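You operate a simulated robot arm through the tools that you are given. There is no shell and no other tool.

Carry out the task below with a simulated two-armed robot. There is one attempt and no reset: what you move stays moved.

TASK
Put the letter block labelled "D" from the top of the grey table on the yellow pouch board and the letter block labelled "L" on the top of the small grey table. Count the small red ink tubs on the top of the grey table, then put as many of the paper balls from the top of the grey table on the plate of the corner guide. Stack the ink box labelled "black" from the top of the grey table on top of the ink box labelled "RED". Take the silver end clip and leave it on the top of the carton cart. Open the film drawer, fetch the teal slotted stand and set it in the inside of the film drawer and shut the drawer again. Any order will do. Set down upright: letter block, silver end clip.

It is judged by the outcome, as a careful person would: the job done as asked, and still so three seconds after it is handed in. It fails if anything else is knocked over, pushed out of place, dropped, spilled or broken.

THE ROBOT
Two 6-joint arms with fingered hands on one trunk, on a base that moves. Base frame: it is fixed to the floor where the robot stands at the start and does not move with it; the origin is under the middle of the robot, x ahead of it, y to its left, z up. Lengths are in mm, angles in rad, forces in N, time in s.
The left shoulder is at the start at [89, 155, 997], the right one opposite. With the tool pointing down near the work surface each hand reaches from about 500 to 700 mm from the robot's upright axis, wherever it stands, measured 20 degrees to its own side. Places, roughly: film drawer [-2700, -8600, 600]; ink box [-1000, -3000, 1000]; inside of the film drawer [-2800, -8600, 600]; letter block [-1500, -2000, 1000]; paper ball (4x4x3 cm) [-1400, -2200, 900]; plate of the corner guide [-4000, -2900, 900]; silver end clip [-3000, -2500, 1000]; small red ink tub (5x5x5 cm) [-1400, -2100, 900]; teal slotted stand (14x6x5 cm) [-4500, -4600, 900]; top of the carton cart (60x20 cm) [-1380, -6180, 1040]; top of the small grey table [200, -5500, 800]; yellow pouch board [-1250, -2500, 1000]. Payload 4 kg a hand.
The tool frame of a hand sits at the grasp point between the pads (the TCP): z along the fingers, y along the line on which they close. The tips reach 26 mm beyond it. The gripper opens to 132 mm; its body begins 73 mm behind the TCP. The gripper is a hand of 3 fingers: y runs from the thumb to the fingers, the wrist lies at [0, 0, -224] in the tool frame.
Orientation is that of the tool frame in the base frame, as [roll, pitch, yaw] about the fixed x, y, z axes, in that order (R = Rz(yaw) Ry(pitch) Rx(roll)). With the fingers straight down and closing along the base's y, the tool's x points along the base's -x, its y along +y and its z along -z.

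THE INTERFACE
- The arms move only by the tool move_arm. It takes "left_steps", "right_steps" or both (then of equal length, played together; a hand with none holds still); each is a list of rows, each an object of numbers (a shift or turn left out is 0): "tx", "ty", "tz": the shift along the tool's x, y, z in mm; "wx", "wy", "wz": the turn, a rotation vector about the tool's x, y, z in rad. In form: [{"tx": .., "ty": .., "tz": .., "wx": .., "wy": .., "wz": ..}, ...]. A call has 1 to 20 rows; each row is the pose to reach, as a shift and turn from the pose commanded when the call began, along the tool's axes at that moment. A row lasts 0.2 s, in which the tool goes at most 50 mm and 0.15 rad; a call with a longer step from one row to the next is refused whole. A pose out of reach is approached as far as the arm can. The call stops where the force on the tool passes 40 N (or 10 N more than at its start, if that is more) or the arm is blocked; 0.2 s more then pass. In this call time passes only in rows, and 0.2 s behind the last. It gives the time, the measured TCP pose, the force on the tool (base axes), the opening and the grip force at its end, in the units of the frame above (readings bear some noise), with the torque about the TCP (base axes, N m) and any sound that the robot's microphone picked up.
- Cameras (640 x 400 px; columns grow to the right, rows downward): "scene" is now at [165.2, -1.7, 1325.5]; the picture's right is [-0.02, -1.00, 0.00], its down [-0.47, 0.01, -0.88] and it looks along [0.88, -0.02, -0.47] (base axes); focal length 244 px, centre (320, 200). "left" rides on the left gripper at [-62, 3, -92] in its tool frame; the picture's right is [-0.05, -1.00, 0.00], its down [0.83, -0.04, -0.55] and it looks along [0.55, -0.03, 0.83] (tool axes); focal length 230 px, centre (320, 200). "right" rides on the right gripper at [62, 3, -92] in its tool frame; the picture's right is [-0.05, 1.00, 0.00], its down [-0.83, -0.04, -0.56] and it looks along [-0.55, -0.03, 0.83] (tool axes); focal length 230 px, centre (320, 200). There is no depth. A picture from a camera that has moved, and an enlarged one, comes with that camera's place and axes in the base frame and with its lens.
- camera(camera): a new picture of that camera. It takes no simulated time.
- slide_trunk(by): slides the trunk up (or, below 0, down) by that many mm; the arms and the scene camera ride with it, the base frame stays. It gives what a move gives, with no picture.
- drive_base(legs): drives the robot by 1 to 6 legs, each [ahead, turn to the left] in mm and rad, along the robot's own axes; the way and the turn of a leg run together, so that a leg with both is an arc; at most 1500 mm and 3.142 rad a leg. The arms and the cameras ride along, it lands a little off, and it stops where it bumps. It gives what a move gives.
- finger_targets(finger1, finger2, thumb_bend, hand): sets how far each is bent, from 0 (flat) to 1 (curled in); at 0.3 the hand is open as for a grip, at 0.7 the pads meet at the TCP. One left out holds its place. A second passes; each finger stops where it meets its share of the squeeze, and holds until it gets a number again. It is the only way to open and close the hand. It gives what a move gives, with no picture; readings hold the bend of each and the force on the fingers (four entries, about 0 where the hand has none), thumb and palm.
- turn_head(pan, tilt): turns the head with the scene camera to pan (to the left, within 1.501 rad either way) and tilt (down, from -0.506 to 1.204), counted from straight ahead of the robot. It gives what a move gives.
- inspect(camera, box): a new picture of the part [left, top, right, bottom] of that camera's present view, enlarged. It takes no simulated time.
- close_job(): hands the job in; it is judged then, once.

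Places have to be worked out from the pictures, the camera data and where the tool is seen. Open the grippers and draw the arms clear of the work before you hand the job in, unless the task says otherwise.

The tools are called after "Call:" as name(argument=value, ...) on one line, values as JSON. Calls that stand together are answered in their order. move_arm: Moves the arms, as the interface text tells. Its arguments: {"type":"object","properties":{"left_steps":{"type":"array","items":{"type":"object","properties":{"tx":{"type":"number"},"ty":{"type":"number"},"tz":{"type":"number"},"wx":{"type":"number"},"wy":{"type":"number"},"wz":{"type":"number"}}}},"right_steps":{"type":"array","items":{"type":"object","properties":{"tx":{"type":"number"},"ty":{"type":"number"},"tz":{"type":"number"},"wx":{"type":"number"},"wy":{"type":"number"},"wz":{"type":"number"}}}}},"required":[]} The other tools are called the same way: slide_trunk (by) moves the trunk up or down; finger_targets (finger1, finger2, thumb_bend, hand) moves the fingers one by one; drive_base (legs) drives the base; turn_head (pan, tilt) turns the head that bears the scene camera; camera (camera) takes a picture; inspect (camera, box) takes an enlarged picture of a part of a camera's view; close_job () hands the job in.

At the start:

```text
clock: 0.0
left_tool_pos: [524.2, 267.7, 1186.6]
left_tcp_rot: [3.141, -0.001, -3.138]
left_contact_force: [-0.3, -1.3, -0.4]
left_ft_torque: [-0.04, 0.03, -0.01]
left_finger_gap: 132.0
left_grasp_force: 0.0
left_shape: jaw
left_bend: [0.3, 0.3, 0.3]
left_finger forces: [0.1, 0.1, 0.1, 0.0, 0.0, 0.0]
right_tool_pos: [490.5, -228.4, 1228.0]
right_tcp_rot: [-3.141, -0.002, -3.136]
right_contact_force: [0.2, 0.7, -0.2]
right_ft_torque: [0.02, -0.01, -0.02]
right_finger_gap: 131.9
right_grasp_force: 0.1
right_shape: jaw
right_bend: [0.3, 0.3, 0.3]
right_finger forces: [0.1, 0.0, 0.0, 0.1, 0.0, 0.0]
trunk travel left (down, up): [-532.0, 308.0]
robot x, y, heading: [-2.2, -1.2, -0.001]
head pan, tilt (commanded): [-0.024, 0.475]
```

scene: 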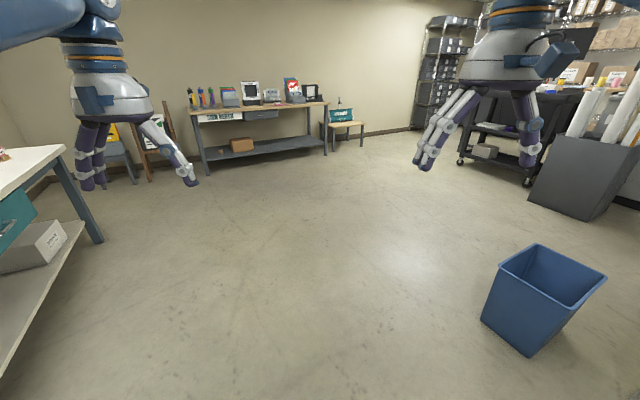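
right: 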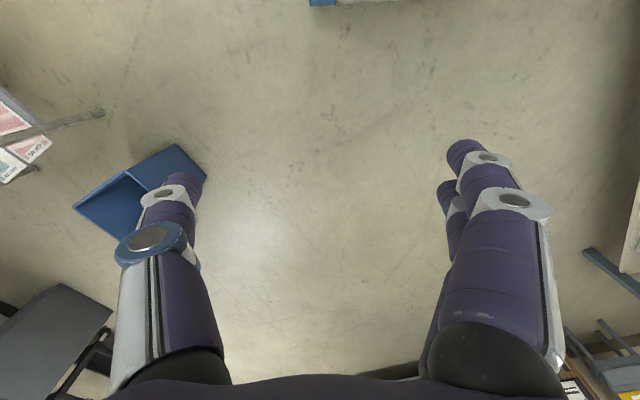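
left: 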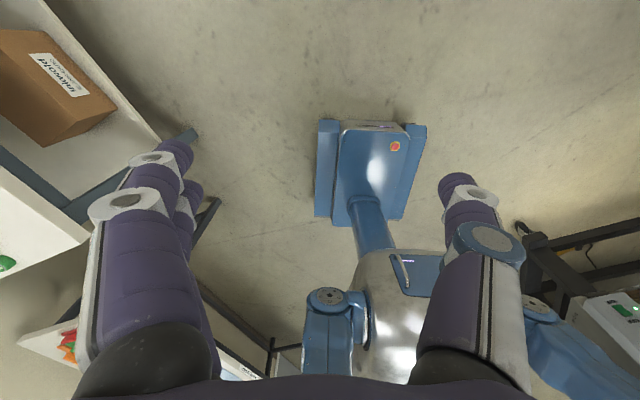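

I start by looking around: the work lies behind and to the right of the robot, so I turn the head to the right first.

Call:
turn_head(pan=-1.5, tilt=0.3)

Call:
camera(camera="scene")

```text
clock: 1.6
left_tool_pos: [504.9, 268.0, 1195.9]
left_tcp_rot: [3.14, 0.017, -3.137]
left_contact_force: [0.6, 0.3, -0.5]
left_ft_torque: [0.02, 0.0, -0.02]
left_finger_gap: 131.9
left_grasp_force: 0.0
left_shape: jaw
left_bend: [0.3, 0.3, 0.3]
left_finger forces: [0.1, 0.0, 0.0, 0.0, 0.0, 0.0]
right_tool_pos: [470.7, -229.3, 1237.4]
right_tcp_rot: [-3.141, 0.016, -3.137]
right_contact_force: [-0.4, 0.3, 0.6]
right_ft_torque: [0.03, -0.01, -0.01]
right_finger_gap: 132.0
right_grasp_force: 0.0
right_shape: jaw
right_bend: [0.3, 0.3, 0.3]
right_finger forces: [0.1, 0.0, 0.0, 0.1, 0.0, 0.0]
trunk travel left (down, up): [-532.0, 308.0]
robot x, y, heading: [-0.5, 3.4, 0.004]
head pan, tilt (commanded): [-1.499, 0.3]
```

```text
taken
camera scene: at [81.5, -92.6, 1343.3], right [-1.0, -0.07, 0.02], down [-0.04, 0.29, -0.95], along [0.06, -0.95, -0.3], focal length 244 px, centre (320, 200)
```

scene: 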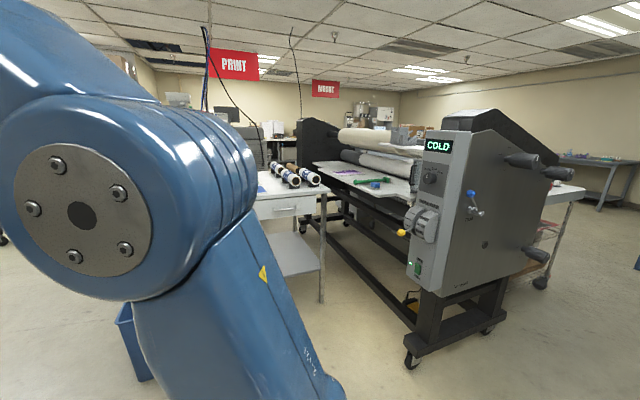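

The laminator stands to the right; the grey table should be behind and to its right. I turn the base in place to face that way and look.

Call:
drive_base(legs=[[0, -1.57]])

Call:
turn_head(pan=0, tilt=0.3)

Call:
camera(camera="scene")

Call:
turn_head(pan=-0.9, tilt=0.3)

Call:
camera(camera="scene")

```text
clock: 6.2
left_tool_pos: [254.9, -509.7, 1196.9]
left_tcp_rot: [-3.141, 0.016, 1.547]
left_contact_force: [0.7, -0.3, -0.2]
left_ft_torque: [0.01, -0.01, 0.02]
left_finger_gap: 131.9
left_grasp_force: 0.1
left_shape: jaw
left_bend: [0.3, 0.3, 0.3]
left_finger forces: [0.1, 0.1, 0.1, 0.0, 0.1, 0.1]
right_tool_pos: [-241.5, -461.1, 1236.8]
right_tcp_rot: [3.142, 0.015, 1.548]
right_contact_force: [0.1, -1.5, 1.0]
right_ft_torque: [0.0, -0.01, 0.0]
right_finger_gap: 131.9
right_grasp_force: 0.0
right_shape: jaw
right_bend: [0.3, 0.3, 0.3]
right_finger forces: [0.0, 0.0, 0.0, 0.1, 0.0, 0.1]
trunk travel left (down, up): [-532.0, 308.0]
robot x, y, heading: [12.7, 2.4, -1.605]
head pan, tilt (commanded): [-1.499, 0.3]
```

```text
clock: 7.8
left_tool_pos: [253.9, -489.9, 1205.7]
left_tcp_rot: [3.141, 0.035, 1.546]
left_contact_force: [1.0, -0.4, 0.0]
left_ft_torque: [0.0, -0.01, 0.01]
left_finger_gap: 131.5
left_grasp_force: 0.0
left_shape: jaw
left_bend: [0.3, 0.3, 0.3]
left_finger forces: [0.1, 0.1, 0.0, 0.0, 0.0, 0.0]
right_tool_pos: [-240.9, -443.9, 1240.1]
right_tcp_rot: [3.141, 0.016, 1.547]
right_contact_force: [0.8, -0.6, 0.3]
right_ft_torque: [-0.01, 0.01, 0.04]
right_finger_gap: 132.1
right_grasp_force: 0.0
right_shape: jaw
right_bend: [0.3, 0.3, 0.3]
right_finger forces: [0.1, 0.1, 0.1, 0.0, 0.1, 0.0]
trunk travel left (down, up): [-532.0, 308.0]
robot x, y, heading: [9.5, 0.9, -1.599]
head pan, tilt (commanded): [0.0, 0.3]
```

```text
taken
camera scene: at [3.9, -166.7, 1341.6], right [-1.0, 0.03, 0.0], down [0.01, 0.31, -0.95], along [-0.03, -0.95, -0.31], focal length 244 px, centre (320, 200)
```

scene: 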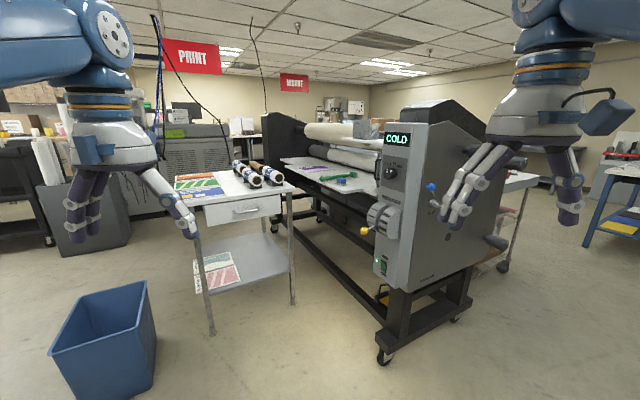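

```text
clock: 9.0
left_tool_pos: [254.0, -489.5, 1205.4]
left_tcp_rot: [3.141, 0.034, 1.547]
left_contact_force: [0.0, 0.5, 0.9]
left_ft_torque: [0.01, 0.01, 0.01]
left_finger_gap: 132.1
left_grasp_force: 0.1
left_shape: jaw
left_bend: [0.3, 0.3, 0.3]
left_finger forces: [0.0, 0.0, 0.1, 0.0, 0.0, 0.0]
right_tool_pos: [-239.7, -443.5, 1238.7]
right_tcp_rot: [3.14, 0.015, 1.547]
right_contact_force: [-0.4, 0.1, -0.6]
right_ft_torque: [0.02, 0.02, 0.0]
right_finger_gap: 132.1
right_grasp_force: 0.1
right_shape: jaw
right_bend: [0.3, 0.3, 0.3]
right_finger forces: [0.1, 0.0, 0.0, 0.0, 0.0, 0.0]
trunk travel left (down, up): [-532.0, 308.0]
robot x, y, heading: [12.0, 1.2, -1.601]
head pan, tilt (commanded): [-0.901, 0.3]
```

```text
taken
camera scene: at [-68.0, -128.7, 1342.3], right [-0.6, 0.8, 0.01], down [0.24, 0.19, -0.95], along [-0.77, -0.57, -0.31], focal length 244 px, centre (320, 200)
```

scene: 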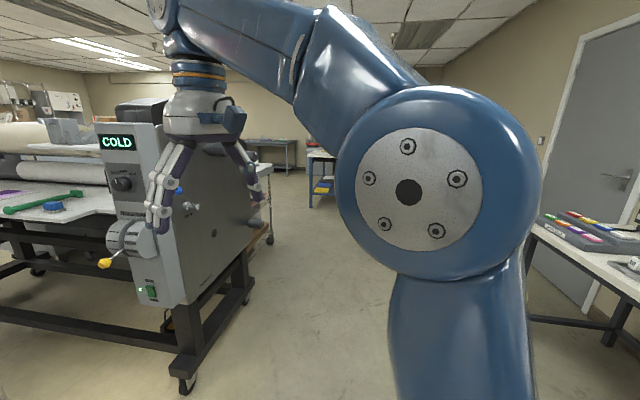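

The grey table lies behind the laminator. I turn toward the corridor between the laminator and the right-hand bench and drive in with short legs.

Call:
drive_base(legs=[[0, -1.08]])

Call:
turn_head(pan=0, tilt=0.4)

Call:
camera(camera="scene")

```text
clock: 12.3
left_tool_pos: [-309.4, -444.9, 1205.4]
left_tcp_rot: [3.14, 0.033, 0.465]
left_contact_force: [-0.4, -0.3, 1.0]
left_ft_torque: [0.01, 0.01, 0.01]
left_finger_gap: 132.0
left_grasp_force: 0.0
left_shape: jaw
left_bend: [0.3, 0.3, 0.3]
left_finger forces: [0.1, 0.0, 0.0, 0.1, 0.0, 0.0]
right_tool_pos: [-500.5, 14.9, 1239.4]
right_tcp_rot: [3.142, 0.018, 0.465]
right_contact_force: [-1.0, 0.0, -0.1]
right_ft_torque: [0.01, -0.02, -0.02]
right_finger_gap: 131.9
right_grasp_force: 0.1
right_shape: jaw
right_bend: [0.3, 0.3, 0.3]
right_finger forces: [0.1, 0.1, 0.0, 0.0, 0.0, 0.1]
trunk travel left (down, up): [-532.0, 308.0]
robot x, y, heading: [15.2, -5.9, -2.683]
head pan, tilt (commanded): [-0.901, 0.3]
```

```text
clock: 13.5
left_tool_pos: [-297.7, -438.4, 1201.0]
left_tcp_rot: [3.141, 0.014, 0.464]
left_contact_force: [0.3, -0.1, 0.4]
left_ft_torque: [0.0, 0.02, 0.03]
left_finger_gap: 132.1
left_grasp_force: 0.0
left_shape: jaw
left_bend: [0.3, 0.3, 0.3]
left_finger forces: [0.1, 0.0, 0.0, 0.1, 0.1, 0.1]
right_tool_pos: [-497.5, 16.1, 1222.7]
right_tcp_rot: [3.141, -0.036, 0.466]
right_contact_force: [0.1, 0.1, -0.2]
right_ft_torque: [0.01, 0.02, -0.01]
right_finger_gap: 131.8
right_grasp_force: 0.0
right_shape: jaw
right_bend: [0.3, 0.3, 0.3]
right_finger forces: [0.0, 0.0, 0.0, 0.1, 0.1, 0.1]
trunk travel left (down, up): [-532.0, 308.0]
robot x, y, heading: [12.8, -7.1, -2.687]
head pan, tilt (commanded): [0.0, 0.4]
```

```text
taken
camera scene: at [-138.8, -77.3, 1332.4], right [-0.44, 0.9, 0.0], down [0.36, 0.18, -0.91], along [-0.82, -0.4, -0.41], focal length 244 px, centre (320, 200)
```

scene: 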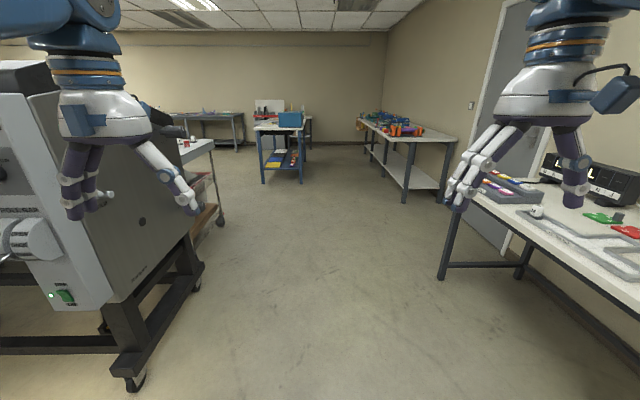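

The corridor is clear: the grey table's end shows just behind the laminator on the left. I drive 1200 mm ahead and look again.

Call:
drive_base(legs=[[1200, 0]])

Call:
turn_head(pan=0.7, tilt=0.4)

Call:
camera(camera="scene")

```text
clock: 19.7
left_tool_pos: [-1394.3, -968.3, 1200.7]
left_tcp_rot: [3.14, 0.013, 0.455]
left_contact_force: [0.8, 0.6, 0.1]
left_ft_torque: [-0.03, -0.01, -0.02]
left_finger_gap: 132.3
left_grasp_force: 0.2
left_shape: jaw
left_bend: [0.3, 0.3, 0.3]
left_finger forces: [0.0, 0.1, 0.0, 0.1, 0.0, 0.0]
right_tool_pos: [-1590.9, -513.0, 1222.7]
right_tcp_rot: [-3.141, -0.039, 0.458]
right_contact_force: [-1.0, -0.8, 0.0]
right_ft_torque: [-0.01, 0.02, 0.0]
right_finger_gap: 132.1
right_grasp_force: 0.0
right_shape: jaw
right_bend: [0.3, 0.3, 0.3]
right_finger forces: [0.0, 0.1, 0.0, 0.0, 0.0, 0.0]
trunk travel left (down, up): [-532.0, 308.0]
robot x, y, heading: [-1077.0, -534.8, -2.691]
head pan, tilt (commanded): [0.0, 0.4]
```

```text
clock: 20.7
left_tool_pos: [-1389.2, -965.3, 1182.6]
left_tcp_rot: [-3.141, -0.043, 0.455]
left_contact_force: [0.7, 0.1, -0.2]
left_ft_torque: [0.0, 0.03, -0.02]
left_finger_gap: 132.4
left_grasp_force: 0.0
left_shape: jaw
left_bend: [0.3, 0.3, 0.3]
left_finger forces: [0.0, 0.1, 0.1, 0.1, 0.0, 0.0]
right_tool_pos: [-1587.0, -509.6, 1205.1]
right_tcp_rot: [-3.14, -0.095, 0.458]
right_contact_force: [1.3, -0.2, -1.0]
right_ft_torque: [-0.01, 0.02, -0.02]
right_finger_gap: 131.8
right_grasp_force: 0.2
right_shape: jaw
right_bend: [0.3, 0.3, 0.3]
right_finger forces: [0.1, 0.2, 0.1, 0.1, 0.0, 0.0]
trunk travel left (down, up): [-532.0, 308.0]
robot x, y, heading: [-1081.8, -536.0, -2.693]
head pan, tilt (commanded): [0.7, 0.4]
```

```text
taken
camera scene: at [-1187.2, -653.8, 1332.9], right [-0.91, 0.41, -0.01], down [0.18, 0.36, -0.92], along [-0.37, -0.84, -0.4], focal length 244 px, centre (320, 200)
```

scene: 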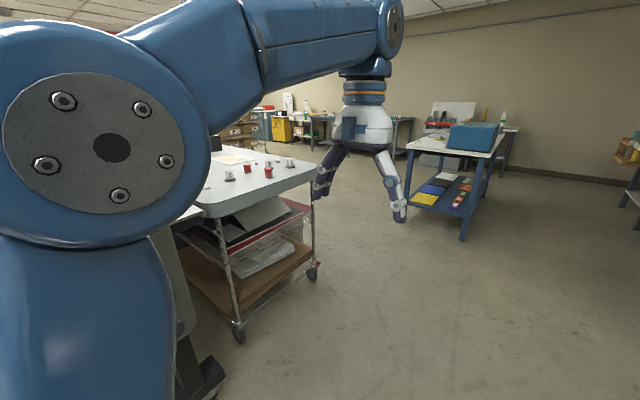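

I see the grey table's near end (near corners about (-1130,-1770) and (-1750,-2050)), with red tubs on top. I drive to its open long side, staying wide of its corner.

Call:
drive_base(legs=[[0, 0.11], [1400, 0], [0, 1.1]])

Call:
turn_head(pan=0.3, tilt=0.4)

Call:
camera(camera="scene")

```text
clock: 31.2
left_tool_pos: [-1942.6, -1738.8, 1200.2]
left_tcp_rot: [-3.141, -0.017, 1.704]
left_contact_force: [0.3, 0.1, 0.1]
left_ft_torque: [-0.02, 0.0, -0.01]
left_finger_gap: 131.9
left_grasp_force: 0.1
left_shape: jaw
left_bend: [0.3, 0.3, 0.3]
left_finger forces: [0.0, 0.0, 0.0, 0.0, 0.0, 0.1]
right_tool_pos: [-2439.2, -1780.7, 1222.3]
right_tcp_rot: [3.14, -0.071, 1.703]
right_contact_force: [0.6, -0.8, -0.5]
right_ft_torque: [0.02, 0.01, 0.02]
right_finger_gap: 131.9
right_grasp_force: 0.0
right_shape: jaw
right_bend: [0.3, 0.3, 0.3]
right_finger forces: [0.0, 0.0, 0.0, 0.0, 0.0, 0.1]
trunk travel left (down, up): [-532.0, 308.0]
robot x, y, heading: [-2261.5, -1308.1, -1.442]
head pan, tilt (commanded): [0.7, 0.4]
```

```text
clock: 32.1
left_tool_pos: [-1943.9, -1732.4, 1181.2]
left_tcp_rot: [-3.141, -0.073, 1.703]
left_contact_force: [-0.6, -1.1, 0.2]
left_ft_torque: [-0.03, -0.02, -0.03]
left_finger_gap: 132.1
left_grasp_force: 0.0
left_shape: jaw
left_bend: [0.3, 0.3, 0.3]
left_finger forces: [0.0, 0.0, 0.1, 0.0, 0.0, 0.1]
right_tool_pos: [-2438.9, -1775.0, 1205.7]
right_tcp_rot: [3.139, -0.125, 1.705]
right_contact_force: [0.8, -0.5, 0.5]
right_ft_torque: [-0.02, -0.01, 0.02]
right_finger_gap: 131.8
right_grasp_force: 0.1
right_shape: jaw
right_bend: [0.3, 0.3, 0.3]
right_finger forces: [0.0, 0.0, 0.0, 0.0, 0.1, 0.0]
trunk travel left (down, up): [-532.0, 308.0]
robot x, y, heading: [-2262.4, -1307.5, -1.447]
head pan, tilt (commanded): [0.3, 0.4]
```

```text
taken
camera scene: at [-2213.0, -1469.2, 1332.7], right [-0.91, -0.41, -0.01], down [-0.16, 0.37, -0.91], along [0.38, -0.83, -0.41], focal length 244 px, centre (320, 200)
```

scene: 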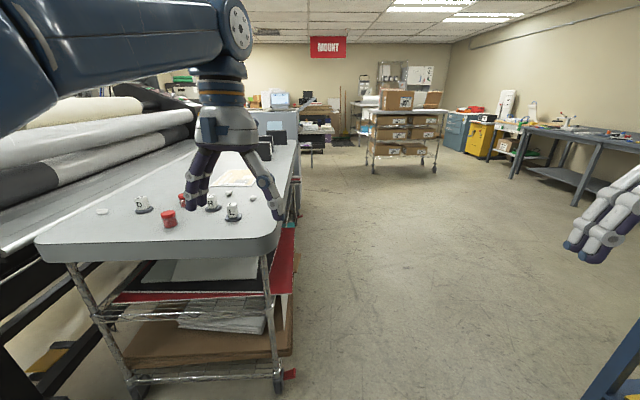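

The grey table is in view with small blocks, red tubs and white items. I enlarge that part.

Call:
inspect(camera="scene", box=[60, 120, 320, 260])

Call:
inspect(camera="scene", box=[300, 60, 640, 200])

```text
2.46 times, centred on (190, 190) of scene
camera zoom: at [-2213.0, -1469.2, 1332.7], right [-0.91, -0.41, -0.01], down [-0.16, 0.37, -0.91], along [0.38, -0.83, -0.41], focal length 601 px, centre (640, 225)
```

zoom: 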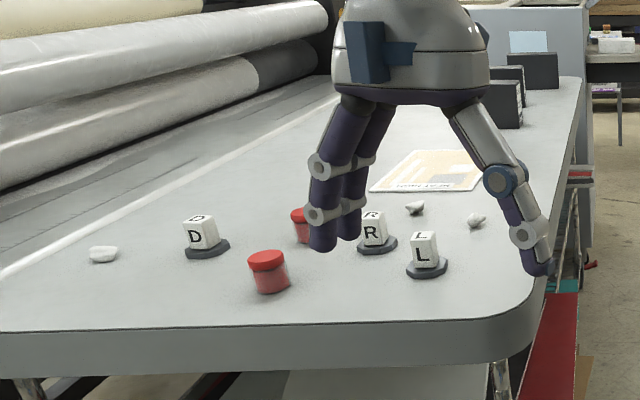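

```text
1.88 times, centred on (470, 130) of scene
camera zoom: at [-2213.0, -1469.2, 1332.7], right [-0.91, -0.41, -0.01], down [-0.16, 0.37, -0.91], along [0.38, -0.83, -0.41], focal length 460 px, centre (38, 332)
```

zoom: 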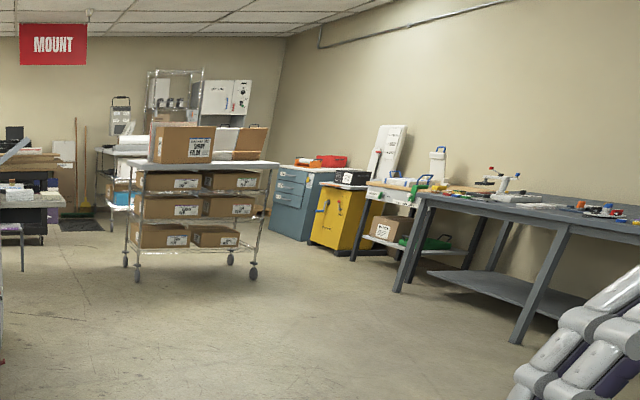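

Letter blocks D, R, L stand on dark bases, with red tubs and paper balls around them; ink boxes are at the far end. D is deep in from the long side, so I'll go to the table's short end and first look at it from there.

Call:
drive_base(legs=[[0, 1.917], [444, 0], [0, -1.566]])

Call:
turn_head(pan=0.0, tilt=0.4)

Call:
camera(camera="scene")

```text
clock: 43.8
left_tool_pos: [-1424.5, -1438.9, 1198.7]
left_tcp_rot: [-3.141, -0.05, 1.991]
left_contact_force: [0.6, 0.4, 0.2]
left_ft_torque: [-0.01, 0.0, -0.01]
left_finger_gap: 131.9
left_grasp_force: 0.2
left_shape: jaw
left_bend: [0.3, 0.3, 0.3]
left_finger forces: [0.0, 0.0, 0.1, 0.0, 0.0, 0.1]
right_tool_pos: [-1886.9, -1622.7, 1222.2]
right_tcp_rot: [3.141, -0.085, 1.992]
right_contact_force: [-0.9, -0.4, 0.2]
right_ft_torque: [-0.02, -0.01, 0.02]
right_finger_gap: 132.0
right_grasp_force: 0.1
right_shape: jaw
right_bend: [0.3, 0.3, 0.3]
right_finger forces: [0.0, 0.0, 0.0, 0.1, 0.0, 0.0]
trunk travel left (down, up): [-532.0, 308.0]
robot x, y, heading: [-1834.3, -1117.7, -1.161]
head pan, tilt (commanded): [0.3, 0.4]
```

```text
clock: 44.6
left_tool_pos: [-1426.9, -1433.6, 1180.0]
left_tcp_rot: [-3.14, -0.107, 1.992]
left_contact_force: [-0.7, 0.1, -1.1]
left_ft_torque: [0.01, 0.0, 0.0]
left_finger_gap: 132.0
left_grasp_force: 0.1
left_shape: jaw
left_bend: [0.3, 0.3, 0.3]
left_finger forces: [0.0, 0.0, 0.1, 0.0, 0.0, 0.0]
right_tool_pos: [-1889.2, -1619.6, 1206.4]
right_tcp_rot: [3.14, -0.145, 1.994]
right_contact_force: [-0.4, -0.4, 0.0]
right_ft_torque: [0.0, -0.03, 0.02]
right_finger_gap: 132.0
right_grasp_force: 0.2
right_shape: jaw
right_bend: [0.3, 0.3, 0.3]
right_finger forces: [0.0, 0.0, 0.1, 0.0, 0.1, 0.0]
trunk travel left (down, up): [-532.0, 308.0]
robot x, y, heading: [-1831.9, -1124.6, -1.159]
head pan, tilt (commanded): [0.0, 0.4]
```

```text
taken
camera scene: at [-1768.7, -1274.2, 1332.4], right [-0.92, -0.4, 0.0], down [-0.16, 0.37, -0.91], along [0.37, -0.84, -0.41], focal length 244 px, centre (320, 200)
```

scene: 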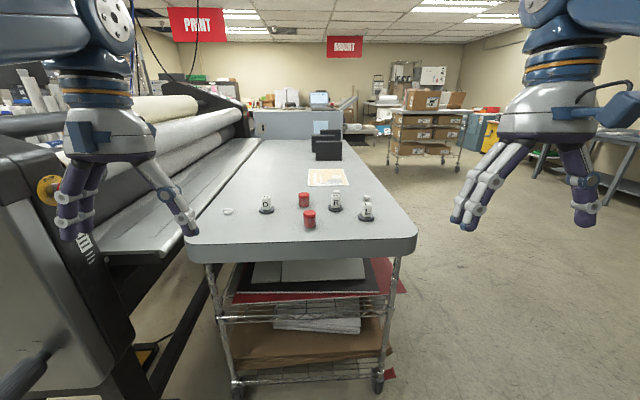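

Now the whole table top is visible from its short end; I enlarge it to count tubs and read the labels.

Call:
inspect(camera="scene", box=[180, 110, 420, 260])

Call:
inspect(camera="scene", box=[270, 110, 390, 190])

```text
2.67 times, centred on (300, 185) of scene
camera zoom: at [-1768.7, -1274.2, 1332.4], right [-0.92, -0.4, 0.0], down [-0.16, 0.37, -0.91], along [0.37, -0.84, -0.41], focal length 651 px, centre (373, 240)
```

zoom: 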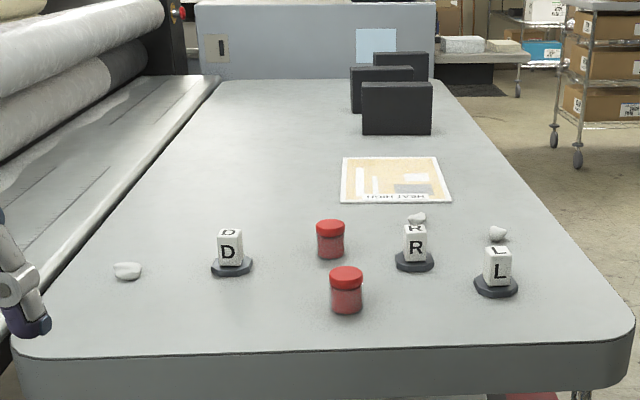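

```text
5.00 times, centred on (330, 150) of scene
camera zoom: at [-1768.7, -1274.2, 1332.4], right [-0.92, -0.4, 0.0], down [-0.16, 0.37, -0.91], along [0.37, -0.84, -0.41], focal length 1221 px, centre (270, 450)
```

zoom: 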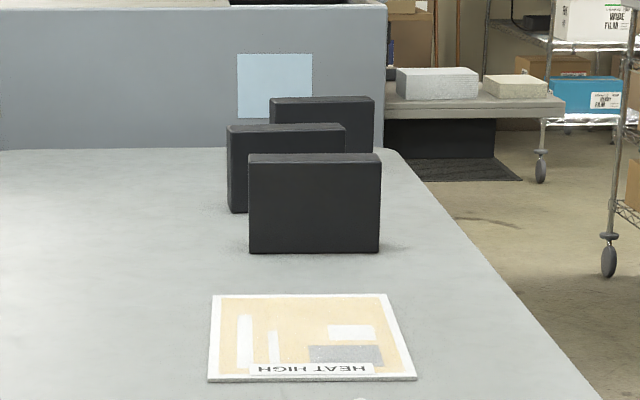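

I count two red tubs so far (to be verified from other sides), three paper balls, and blocks D, R, L; triangulation puts the table top at z≈912 and D at about (-1250,-1952). I drive up to the short end so the left hand can reach D.

Call:
drive_base(legs=[[0, -0.137], [400, 0], [0, 0.203]])

Call:
turn_head(pan=0.0, tilt=0.8)

Call:
camera(camera="scene")

Call:
camera(camera="left")

```text
clock: 48.5
left_tool_pos: [-1301.2, -1783.3, 1198.5]
left_tcp_rot: [-3.141, -0.081, 2.052]
left_contact_force: [-0.5, -1.3, -0.4]
left_ft_torque: [-0.02, -0.03, 0.0]
left_finger_gap: 132.0
left_grasp_force: 0.1
left_shape: jaw
left_bend: [0.3, 0.3, 0.3]
left_finger forces: [0.0, 0.1, 0.1, 0.0, 0.0, 0.1]
right_tool_pos: [-1750.1, -2001.5, 1223.0]
right_tcp_rot: [-3.14, -0.088, 2.055]
right_contact_force: [0.2, 0.4, 0.1]
right_ft_torque: [0.02, 0.0, 0.01]
right_finger_gap: 132.1
right_grasp_force: 0.1
right_shape: jaw
right_bend: [0.3, 0.3, 0.3]
right_finger forces: [0.1, 0.1, 0.0, 0.1, 0.0, 0.1]
trunk travel left (down, up): [-532.0, 308.0]
robot x, y, heading: [-1729.9, -1497.7, -1.095]
head pan, tilt (commanded): [0.0, 0.4]
```

```text
clock: 49.3
left_tool_pos: [-1303.2, -1779.0, 1181.4]
left_tcp_rot: [-3.141, -0.138, 2.052]
left_contact_force: [-0.5, 1.0, -0.4]
left_ft_torque: [0.0, -0.03, 0.02]
left_finger_gap: 131.9
left_grasp_force: 0.0
left_shape: jaw
left_bend: [0.3, 0.3, 0.3]
left_finger forces: [0.1, 0.1, 0.1, 0.1, 0.1, 0.0]
right_tool_pos: [-1751.3, -1999.3, 1205.4]
right_tcp_rot: [3.14, -0.144, 2.053]
right_contact_force: [0.4, -0.8, -0.1]
right_ft_torque: [0.0, 0.02, 0.0]
right_finger_gap: 132.0
right_grasp_force: 0.2
right_shape: jaw
right_bend: [0.3, 0.3, 0.3]
right_finger forces: [0.0, 0.0, 0.0, 0.0, 0.0, 0.0]
trunk travel left (down, up): [-532.0, 308.0]
robot x, y, heading: [-1729.1, -1497.6, -1.089]
head pan, tilt (commanded): [0.0, 0.799]
```

```text
taken
camera scene: at [-1658.2, -1635.2, 1297.5], right [-0.89, -0.46, 0.0], down [-0.33, 0.65, -0.68], along [0.31, -0.61, -0.73], focal length 244 px, centre (320, 200)
```

scene: 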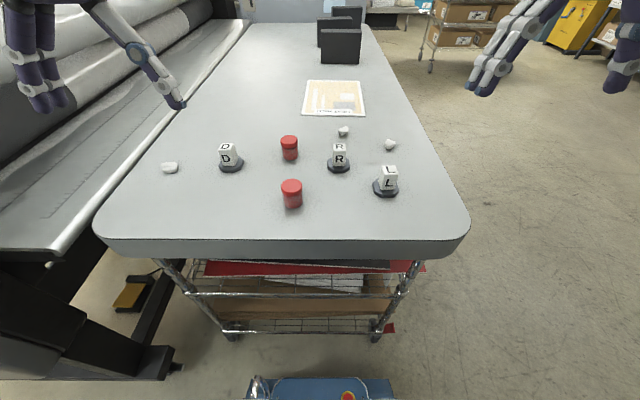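

```text
taken
camera left: at [-1267.1, -1842.4, 1264.3], right [-0.86, -0.51, -0.01], down [-0.38, 0.64, 0.66], along [-0.33, 0.57, -0.75], focal length 230 px, centre (320, 200)
```

left: 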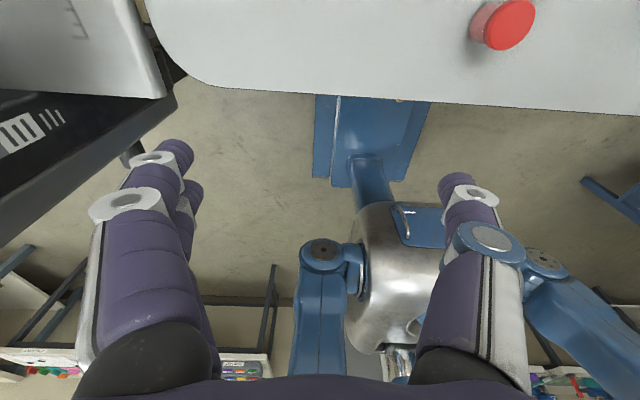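

The view from above is good. I enlarge it to fix positions of D, the balls and the board more precisely.

Call:
inspect(camera="scene", box=[140, 70, 460, 250])

Call:
inspect(camera="scene", box=[150, 120, 300, 210])

```text
2.00 times, centred on (300, 160) of scene
camera zoom: at [-1658.2, -1635.2, 1297.5], right [-0.89, -0.46, 0.0], down [-0.33, 0.65, -0.68], along [0.31, -0.61, -0.73], focal length 488 px, centre (360, 280)
```

zoom: 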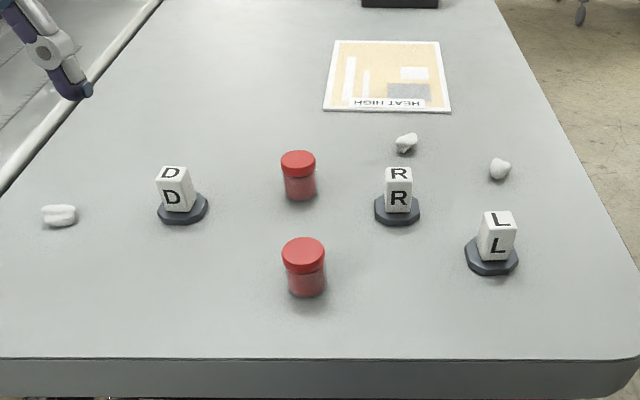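

```text
4.27 times, centred on (225, 165) of scene
camera zoom: at [-1658.2, -1635.2, 1297.5], right [-0.89, -0.46, 0.0], down [-0.33, 0.65, -0.68], along [0.31, -0.61, -0.73], focal length 1042 px, centre (725, 349)
```

zoom: 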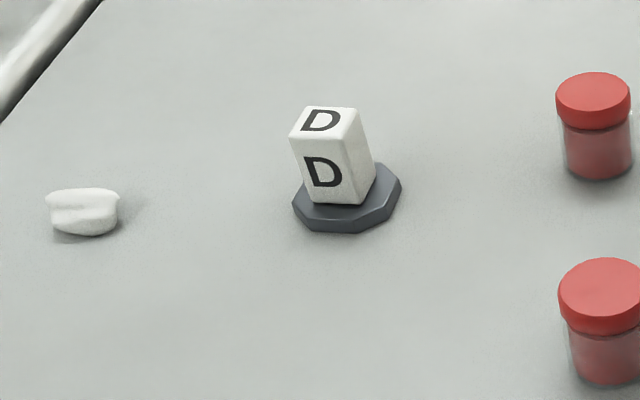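

D's base is centred near (-1253,-1953) with its top at z≈975, faces aligned with the robot's heading. I first level the left hand (its pitch has drifted to -0.138) and bring it up a little.

Call:
move_arm(left_steps=[{"wy": -0.07}, {"wy": -0.138}], right_steps=[{"wy": -0.07}, {"wy": -0.144}])

```text
clock: 49.9
left_tool_pos: [-1290.3, -1803.0, 1211.6]
left_tcp_rot: [3.14, 0.041, 2.054]
left_contact_force: [-0.3, 0.2, 0.3]
left_ft_torque: [0.03, -0.01, -0.01]
left_finger_gap: 131.9
left_grasp_force: 0.0
left_shape: jaw
left_bend: [0.3, 0.3, 0.3]
left_finger forces: [0.0, 0.0, 0.0, 0.0, 0.0, 0.1]
left hand out of reach, approached as far as the arm can: row 1, 2
right_tool_pos: [-1741.8, -2020.3, 1240.2]
right_tcp_rot: [-3.141, 0.041, 2.056]
right_contact_force: [-0.3, 0.0, 0.9]
right_ft_torque: [-0.01, 0.0, 0.0]
right_finger_gap: 131.7
right_grasp_force: 0.0
right_shape: jaw
right_bend: [0.3, 0.3, 0.3]
right_finger forces: [0.0, 0.1, 0.1, 0.1, 0.0, 0.0]
right hand out of reach, approached as far as the arm can: row 1, 2
trunk travel left (down, up): [-532.0, 308.0]
robot x, y, heading: [-1733.3, -1497.1, -1.096]
head pan, tilt (commanded): [0.0, 0.799]
```

The hand was near its upper reach limit. I lower it straight down first to get into comfortable reach, then check the pose.

Call:
move_arm(left_steps=[{"tz": 40}, {"tz": 80}, {"tz": 110}])

```text
clock: 50.7
left_tool_pos: [-1278.5, -1824.6, 1103.6]
left_tcp_rot: [3.142, 0.041, 2.053]
left_contact_force: [0.2, -0.4, 0.9]
left_ft_torque: [0.01, -0.01, 0.0]
left_finger_gap: 132.1
left_grasp_force: 0.0
left_shape: jaw
left_bend: [0.3, 0.3, 0.3]
left_finger forces: [0.0, 0.0, 0.1, 0.0, 0.0, 0.0]
left hand out of reach, approached as far as the arm can: row 1, 2, 3
right_tool_pos: [-1740.0, -2020.1, 1239.0]
right_tcp_rot: [3.14, 0.041, 2.056]
right_contact_force: [-0.3, -0.3, -0.2]
right_ft_torque: [-0.01, -0.02, 0.01]
right_finger_gap: 132.3
right_grasp_force: 0.0
right_shape: jaw
right_bend: [0.3, 0.3, 0.3]
right_finger forces: [0.0, 0.0, 0.1, 0.1, 0.0, 0.0]
trunk travel left (down, up): [-532.0, 308.0]
robot x, y, heading: [-1730.8, -1499.8, -1.094]
head pan, tilt (commanded): [0.0, 0.799]
```

Still flagged as limited by reach, though it moves; I go forward and further down, where the reach should be normal.

Call:
move_arm(left_steps=[{"tx": -40, "tz": 10}, {"tx": -80, "tz": 20}, {"tx": -110, "tz": 30}])

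```text
clock: 51.5
left_tool_pos: [-1225.5, -1921.2, 1093.8]
left_tcp_rot: [-3.139, 0.072, 2.052]
left_contact_force: [0.6, -0.8, 1.0]
left_ft_torque: [-0.02, 0.02, 0.04]
left_finger_gap: 131.9
left_grasp_force: 0.0
left_shape: jaw
left_bend: [0.3, 0.3, 0.3]
left_finger forces: [0.0, 0.1, 0.0, 0.0, 0.0, 0.0]
right_tool_pos: [-1741.9, -2021.4, 1239.2]
right_tcp_rot: [3.141, 0.039, 2.055]
right_contact_force: [-0.7, -0.3, -0.1]
right_ft_torque: [0.04, 0.01, 0.01]
right_finger_gap: 132.1
right_grasp_force: 0.0
right_shape: jaw
right_bend: [0.3, 0.3, 0.3]
right_finger forces: [0.0, 0.0, 0.0, 0.0, 0.0, 0.1]
trunk travel left (down, up): [-532.0, 308.0]
robot x, y, heading: [-1729.4, -1493.6, -1.096]
head pan, tilt (commanded): [0.0, 0.799]
```

Now within reach. I level the hand and move it over D, stopping at z≈1050 to verify with the camera.

Call:
move_arm(left_steps=[{"tx": -8, "ty": -20, "tz": 20, "wy": 0.036}, {"tx": -12, "ty": -39, "tz": 44, "wy": 0.072}])

Call:
camera(camera="scene")

Call:
camera(camera="left")

```text
clock: 52.1
left_tool_pos: [-1253.0, -1953.7, 1049.5]
left_tcp_rot: [-3.139, 0.003, 2.053]
left_contact_force: [0.1, 1.1, 0.4]
left_ft_torque: [0.01, 0.0, -0.01]
left_finger_gap: 132.1
left_grasp_force: 0.1
left_shape: jaw
left_bend: [0.3, 0.3, 0.3]
left_finger forces: [0.0, 0.0, 0.0, 0.0, 0.1, 0.0]
right_tool_pos: [-1740.5, -2020.7, 1239.3]
right_tcp_rot: [3.139, 0.038, 2.053]
right_contact_force: [-0.4, 0.7, 1.0]
right_ft_torque: [0.02, -0.01, -0.02]
right_finger_gap: 132.2
right_grasp_force: 0.1
right_shape: jaw
right_bend: [0.3, 0.3, 0.3]
right_finger forces: [0.0, 0.0, 0.0, 0.1, 0.0, 0.1]
trunk travel left (down, up): [-532.0, 308.0]
robot x, y, heading: [-1731.6, -1498.1, -1.092]
head pan, tilt (commanded): [0.0, 0.799]
```

```text
taken
camera scene: at [-1658.2, -1635.4, 1297.5], right [-0.89, -0.46, 0.0], down [-0.33, 0.65, -0.68], along [0.31, -0.61, -0.73], focal length 244 px, centre (320, 200)
```

scene: 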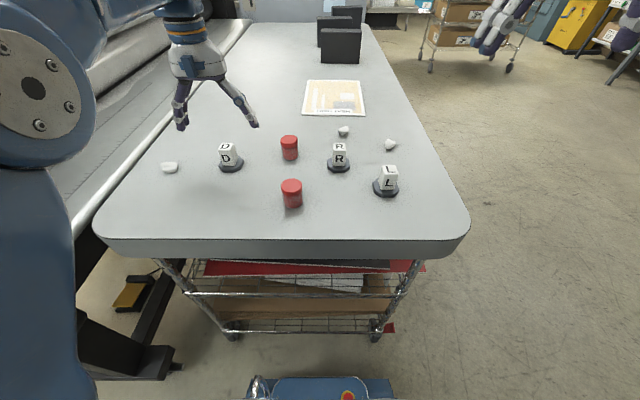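

```text
taken
camera left: at [-1221.1, -2006.7, 1142.0], right [-0.86, -0.51, 0.0], down [-0.42, 0.72, 0.55], along [-0.28, 0.48, -0.83], focal length 230 px, centre (320, 200)
```

left: 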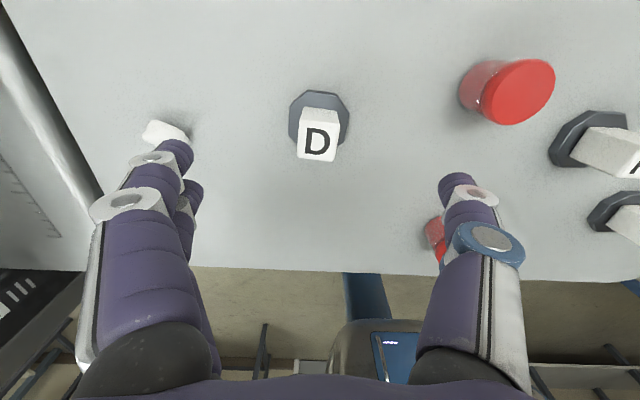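

The hand is centred over D (block top shows at column 318 between fingers and thumb). To keep clear of the neighbouring ball and tub I narrow the opening before going down.

Call:
finger_targets(hand="left", finger1=0.45, finger2=0.45, thumb_bend=0.45)

Call:
camera(camera="left")

```text
clock: 53.1
left_tool_pos: [-1252.7, -1953.4, 1049.9]
left_tcp_rot: [3.14, 0.003, 2.054]
left_contact_force: [0.3, 0.4, 0.1]
left_ft_torque: [-0.03, -0.02, 0.02]
left_finger_gap: 85.3
left_grasp_force: 0.0
left_shape: fingers
left_bend: [0.45, 0.45, 0.45]
left_finger forces: [0.1, 0.1, 0.1, 0.0, 0.1, 0.1]
right_tool_pos: [-1741.8, -2020.6, 1239.6]
right_tcp_rot: [3.141, 0.039, 2.055]
right_contact_force: [-0.7, 0.5, -0.3]
right_ft_torque: [-0.06, -0.02, 0.01]
right_finger_gap: 131.9
right_grasp_force: 0.1
right_shape: jaw
right_bend: [0.3, 0.3, 0.3]
right_finger forces: [0.0, 0.0, 0.0, 0.0, 0.1, 0.0]
trunk travel left (down, up): [-532.0, 308.0]
robot x, y, heading: [-1728.0, -1496.4, -1.1]
head pan, tilt (commanded): [0.0, 0.799]
```

```text
taken
camera left: at [-1221.0, -2006.1, 1142.1], right [-0.86, -0.51, 0.0], down [-0.42, 0.72, 0.55], along [-0.28, 0.48, -0.83], focal length 230 px, centre (320, 200)
```

left: 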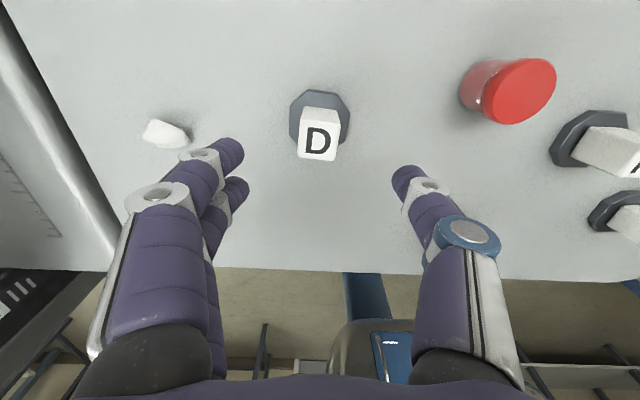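

Gap is now 85 mm and clear of neighbours. I descend 92 mm so the pads meet the middle of the block above its base.

Call:
move_arm(left_steps=[{"tz": 40}, {"tz": 75}, {"tx": -2, "tz": 92}])

Call:
inspect(camera="scene", box=[140, 60, 340, 200])

Call:
camera(camera="left")

```text
clock: 53.9
left_tool_pos: [-1251.4, -1953.3, 960.2]
left_tcp_rot: [-3.141, 0.001, 2.053]
left_contact_force: [-0.6, 1.2, -0.5]
left_ft_torque: [0.02, -0.04, 0.01]
left_finger_gap: 85.4
left_grasp_force: 0.1
left_shape: fingers
left_bend: [0.45, 0.45, 0.45]
left_finger forces: [0.0, 0.1, 0.1, 0.0, 0.0, 0.0]
right_tool_pos: [-1741.4, -2020.6, 1240.1]
right_tcp_rot: [-3.141, 0.04, 2.053]
right_contact_force: [0.0, 0.2, -0.7]
right_ft_torque: [-0.01, -0.01, 0.01]
right_finger_gap: 131.9
right_grasp_force: 0.0
right_shape: jaw
right_bend: [0.3, 0.3, 0.3]
right_finger forces: [0.1, 0.1, 0.0, 0.0, 0.0, 0.0]
trunk travel left (down, up): [-532.0, 308.0]
robot x, y, heading: [-1730.9, -1495.4, -1.093]
head pan, tilt (commanded): [0.0, 0.799]
```

```text
2.86 times, centred on (240, 130) of scene
camera zoom: at [-1658.3, -1634.8, 1297.5], right [-0.89, -0.46, 0.0], down [-0.33, 0.65, -0.68], along [0.31, -0.61, -0.73], focal length 698 px, centre (549, 400)
```

zoom: 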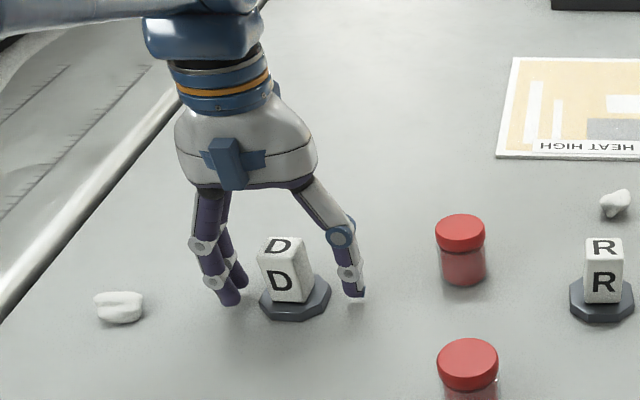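

```text
taken
camera left: at [-1221.2, -2006.8, 1052.5], right [-0.86, -0.51, 0.0], down [-0.42, 0.72, 0.55], along [-0.28, 0.48, -0.83], focal length 230 px, centre (320, 200)
```

left: 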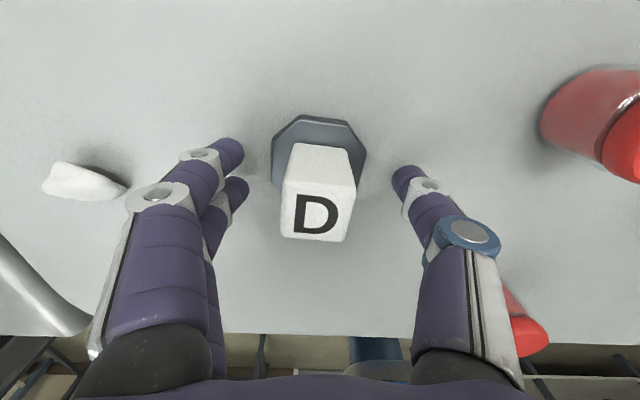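

The block sits centred between fingers and thumb; I shift 4 mm forward and 3 mm down, then close gently to about 30 mm.

Call:
move_arm(left_steps=[{"tx": -4, "tz": 3}])

Call:
finger_targets(hand="left", finger1=0.65, finger2=0.65, thumb_bend=0.65)

Call:
camera(camera="left")

```text
clock: 54.3
left_tool_pos: [-1251.2, -1958.0, 956.7]
left_tcp_rot: [3.141, 0.001, 2.052]
left_contact_force: [0.2, 0.7, -0.3]
left_ft_torque: [0.01, -0.01, 0.01]
left_finger_gap: 85.5
left_grasp_force: 0.0
left_shape: fingers
left_bend: [0.45, 0.45, 0.45]
left_finger forces: [0.0, 0.0, 0.1, 0.0, 0.1, 0.0]
right_tool_pos: [-1741.8, -2019.9, 1238.4]
right_tcp_rot: [3.141, 0.038, 2.057]
right_contact_force: [0.8, 0.0, -0.6]
right_ft_torque: [0.0, 0.0, -0.05]
right_finger_gap: 131.9
right_grasp_force: 0.1
right_shape: jaw
right_bend: [0.3, 0.3, 0.3]
right_finger forces: [0.0, 0.1, 0.0, 0.1, 0.0, 0.0]
trunk travel left (down, up): [-532.0, 308.0]
robot x, y, heading: [-1726.4, -1500.2, -1.095]
head pan, tilt (commanded): [0.0, 0.799]
```

```text
clock: 55.3
left_tool_pos: [-1252.0, -1956.8, 959.8]
left_tcp_rot: [-3.141, 0.008, 2.054]
left_contact_force: [3.5, -1.0, 17.2]
left_ft_torque: [0.0, -0.19, 0.0]
left_finger_gap: 35.4
left_grasp_force: 15.7
left_shape: fingers
left_bend: [0.61, 0.61, 0.63]
left_finger forces: [8.6, 10.4, 0.0, 0.0, 11.3, 0.0]
right_tool_pos: [-1742.6, -2018.7, 1242.1]
right_tcp_rot: [3.14, 0.042, 2.053]
right_contact_force: [-0.2, 0.0, -0.1]
right_ft_torque: [-0.02, 0.01, -0.01]
right_finger_gap: 132.0
right_grasp_force: 0.1
right_shape: jaw
right_bend: [0.3, 0.3, 0.3]
right_finger forces: [0.1, 0.1, 0.0, 0.0, 0.0, 0.0]
trunk travel left (down, up): [-532.0, 308.0]
robot x, y, heading: [-1728.8, -1497.1, -1.089]
head pan, tilt (commanded): [0.0, 0.799]
```

```text
taken
camera left: at [-1221.0, -2009.4, 1052.1], right [-0.86, -0.51, 0.0], down [-0.42, 0.72, 0.55], along [-0.28, 0.47, -0.84], focal length 230 px, centre (320, 200)
```

left: 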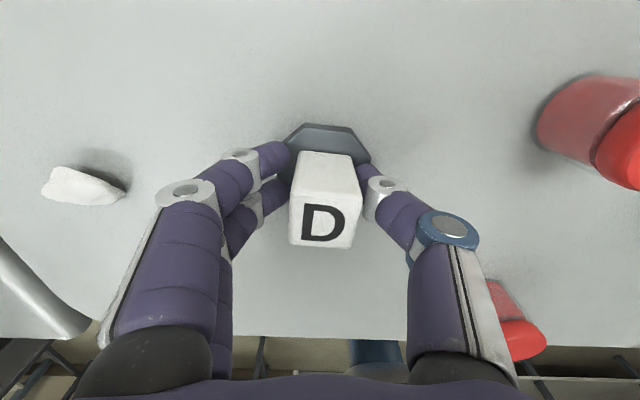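

Gripped (gap 35 mm, ~16 N). I lift straight up slowly and check.

Call:
move_arm(left_steps=[{"tz": -5}, {"tz": -20}, {"tz": -50}, {"tz": -90}])

Call:
camera(camera="left")

Call:
inspect(camera="scene", box=[140, 60, 340, 200])

```text
clock: 56.3
left_tool_pos: [-1250.2, -1958.3, 1049.2]
left_tcp_rot: [-3.141, 0.001, 2.054]
left_contact_force: [-0.4, -0.6, -4.7]
left_ft_torque: [-0.02, -0.02, -0.01]
left_finger_gap: 30.1
left_grasp_force: 3.9
left_shape: fingers
left_bend: [0.62, 0.62, 0.63]
left_finger forces: [1.9, 2.1, 0.0, 0.1, 4.0, 0.0]
right_tool_pos: [-1741.0, -2020.2, 1240.0]
right_tcp_rot: [-3.141, 0.038, 2.056]
right_contact_force: [0.3, -0.6, -0.7]
right_ft_torque: [0.0, -0.01, -0.02]
right_finger_gap: 131.7
right_grasp_force: 0.1
right_shape: jaw
right_bend: [0.3, 0.3, 0.3]
right_finger forces: [0.0, 0.0, 0.0, 0.1, 0.1, 0.1]
trunk travel left (down, up): [-532.0, 308.0]
robot x, y, heading: [-1725.2, -1497.3, -1.094]
head pan, tilt (commanded): [0.0, 0.799]
```

```text
taken
camera left: at [-1218.7, -2011.9, 1142.1], right [-0.86, -0.51, 0.0], down [-0.42, 0.72, 0.55], along [-0.28, 0.48, -0.83], focal length 230 px, centre (320, 200)
```

left: 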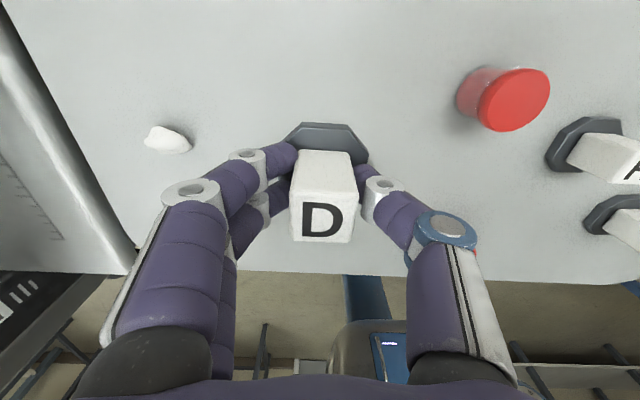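

```text
2.86 times, centred on (240, 130) of scene
camera zoom: at [-1658.0, -1635.1, 1297.4], right [-0.89, -0.46, 0.0], down [-0.34, 0.65, -0.68], along [0.31, -0.61, -0.73], focal length 698 px, centre (549, 400)
```

zoom: 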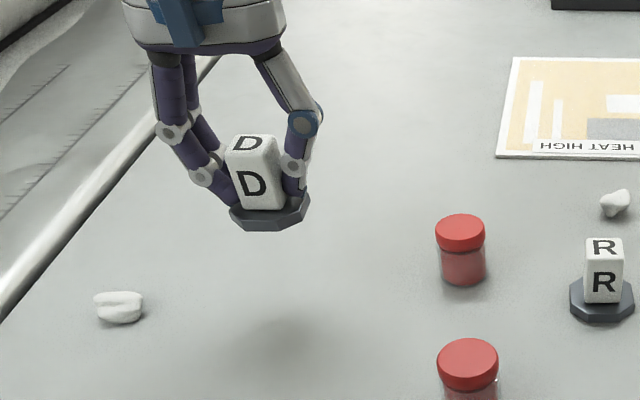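

Lifted, but grip is only ~4 N and the block weighs ~0.45 kg, so I tighten the fingers.

Call:
finger_targets(hand="left", finger1=0.75, finger2=0.75, thumb_bend=0.75)

Call:
camera(camera="left")

```text
clock: 57.3
left_tool_pos: [-1249.7, -1959.8, 1049.5]
left_tcp_rot: [-3.141, 0.002, 2.054]
left_contact_force: [0.2, -0.3, -3.2]
left_ft_torque: [-0.03, 0.01, 0.0]
left_finger_gap: 27.8
left_grasp_force: 17.1
left_shape: fingers
left_bend: [0.63, 0.62, 0.66]
left_finger forces: [8.6, 8.3, 0.0, 0.0, 16.8, 0.0]
right_tool_pos: [-1741.9, -2020.0, 1239.4]
right_tcp_rot: [3.141, 0.037, 2.055]
right_contact_force: [0.8, -0.4, -0.4]
right_ft_torque: [-0.04, -0.04, -0.02]
right_finger_gap: 132.1
right_grasp_force: 0.1
right_shape: jaw
right_bend: [0.3, 0.3, 0.3]
right_finger forces: [0.1, 0.0, 0.0, 0.0, 0.1, 0.0]
trunk travel left (down, up): [-532.0, 308.0]
robot x, y, heading: [-1726.9, -1499.6, -1.094]
head pan, tilt (commanded): [0.0, 0.799]
```

```text
taken
camera left: at [-1218.4, -2012.1, 1141.9], right [-0.86, -0.51, 0.0], down [-0.42, 0.72, 0.55], along [-0.28, 0.48, -0.83], focal length 230 px, centre (320, 200)
```

left: 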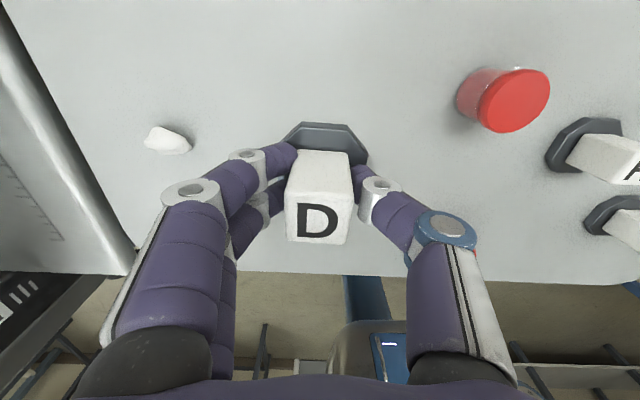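

Grip is firm at 17 N. I raise the trunk for clearance over the table contents, then back away from the short end.

Call:
slide_trunk(by=150)

Call:
drive_base(legs=[[-450, 0]])

```text
clock: 58.1
left_tool_pos: [-1260.4, -1940.0, 1114.7]
left_tcp_rot: [3.14, 0.019, 2.053]
left_contact_force: [0.0, -0.1, -3.8]
left_ft_torque: [-0.03, -0.03, 0.0]
left_finger_gap: 28.1
left_grasp_force: 17.0
left_shape: fingers
left_bend: [0.62, 0.62, 0.66]
left_finger forces: [8.3, 8.7, 0.1, 0.0, 16.9, 0.0]
right_tool_pos: [-1744.4, -2014.9, 1271.9]
right_tcp_rot: [3.141, -0.024, 2.054]
right_contact_force: [-0.6, -0.5, -0.1]
right_ft_torque: [-0.01, -0.03, 0.0]
right_finger_gap: 131.9
right_grasp_force: 0.1
right_shape: jaw
right_bend: [0.3, 0.3, 0.3]
right_finger forces: [0.0, 0.0, 0.0, 0.0, 0.0, 0.0]
trunk travel left (down, up): [-583.0, 257.0]
robot x, y, heading: [-1730.2, -1498.0, -1.097]
head pan, tilt (commanded): [0.0, 0.799]
stopped: the arm was blocked; the commanded pose is now the measured one
```

```text
clock: 60.9
left_tool_pos: [-1468.7, -1540.2, 1113.1]
left_tcp_rot: [-3.14, 0.02, 2.045]
left_contact_force: [0.5, -0.9, -3.5]
left_ft_torque: [-0.02, -0.03, 0.0]
left_finger_gap: 27.8
left_grasp_force: 17.0
left_shape: fingers
left_bend: [0.62, 0.62, 0.66]
left_finger forces: [8.3, 8.8, 0.0, 0.0, 16.9, 0.0]
right_tool_pos: [-1954.7, -1612.0, 1268.8]
right_tcp_rot: [3.139, -0.028, 2.047]
right_contact_force: [0.6, -0.3, 0.1]
right_ft_torque: [0.02, -0.01, 0.02]
right_finger_gap: 131.9
right_grasp_force: 0.1
right_shape: jaw
right_bend: [0.3, 0.3, 0.3]
right_finger forces: [0.0, 0.0, 0.0, 0.1, 0.0, 0.0]
trunk travel left (down, up): [-583.0, 257.0]
robot x, y, heading: [-1936.7, -1093.1, -1.099]
head pan, tilt (commanded): [0.0, 0.799]
```

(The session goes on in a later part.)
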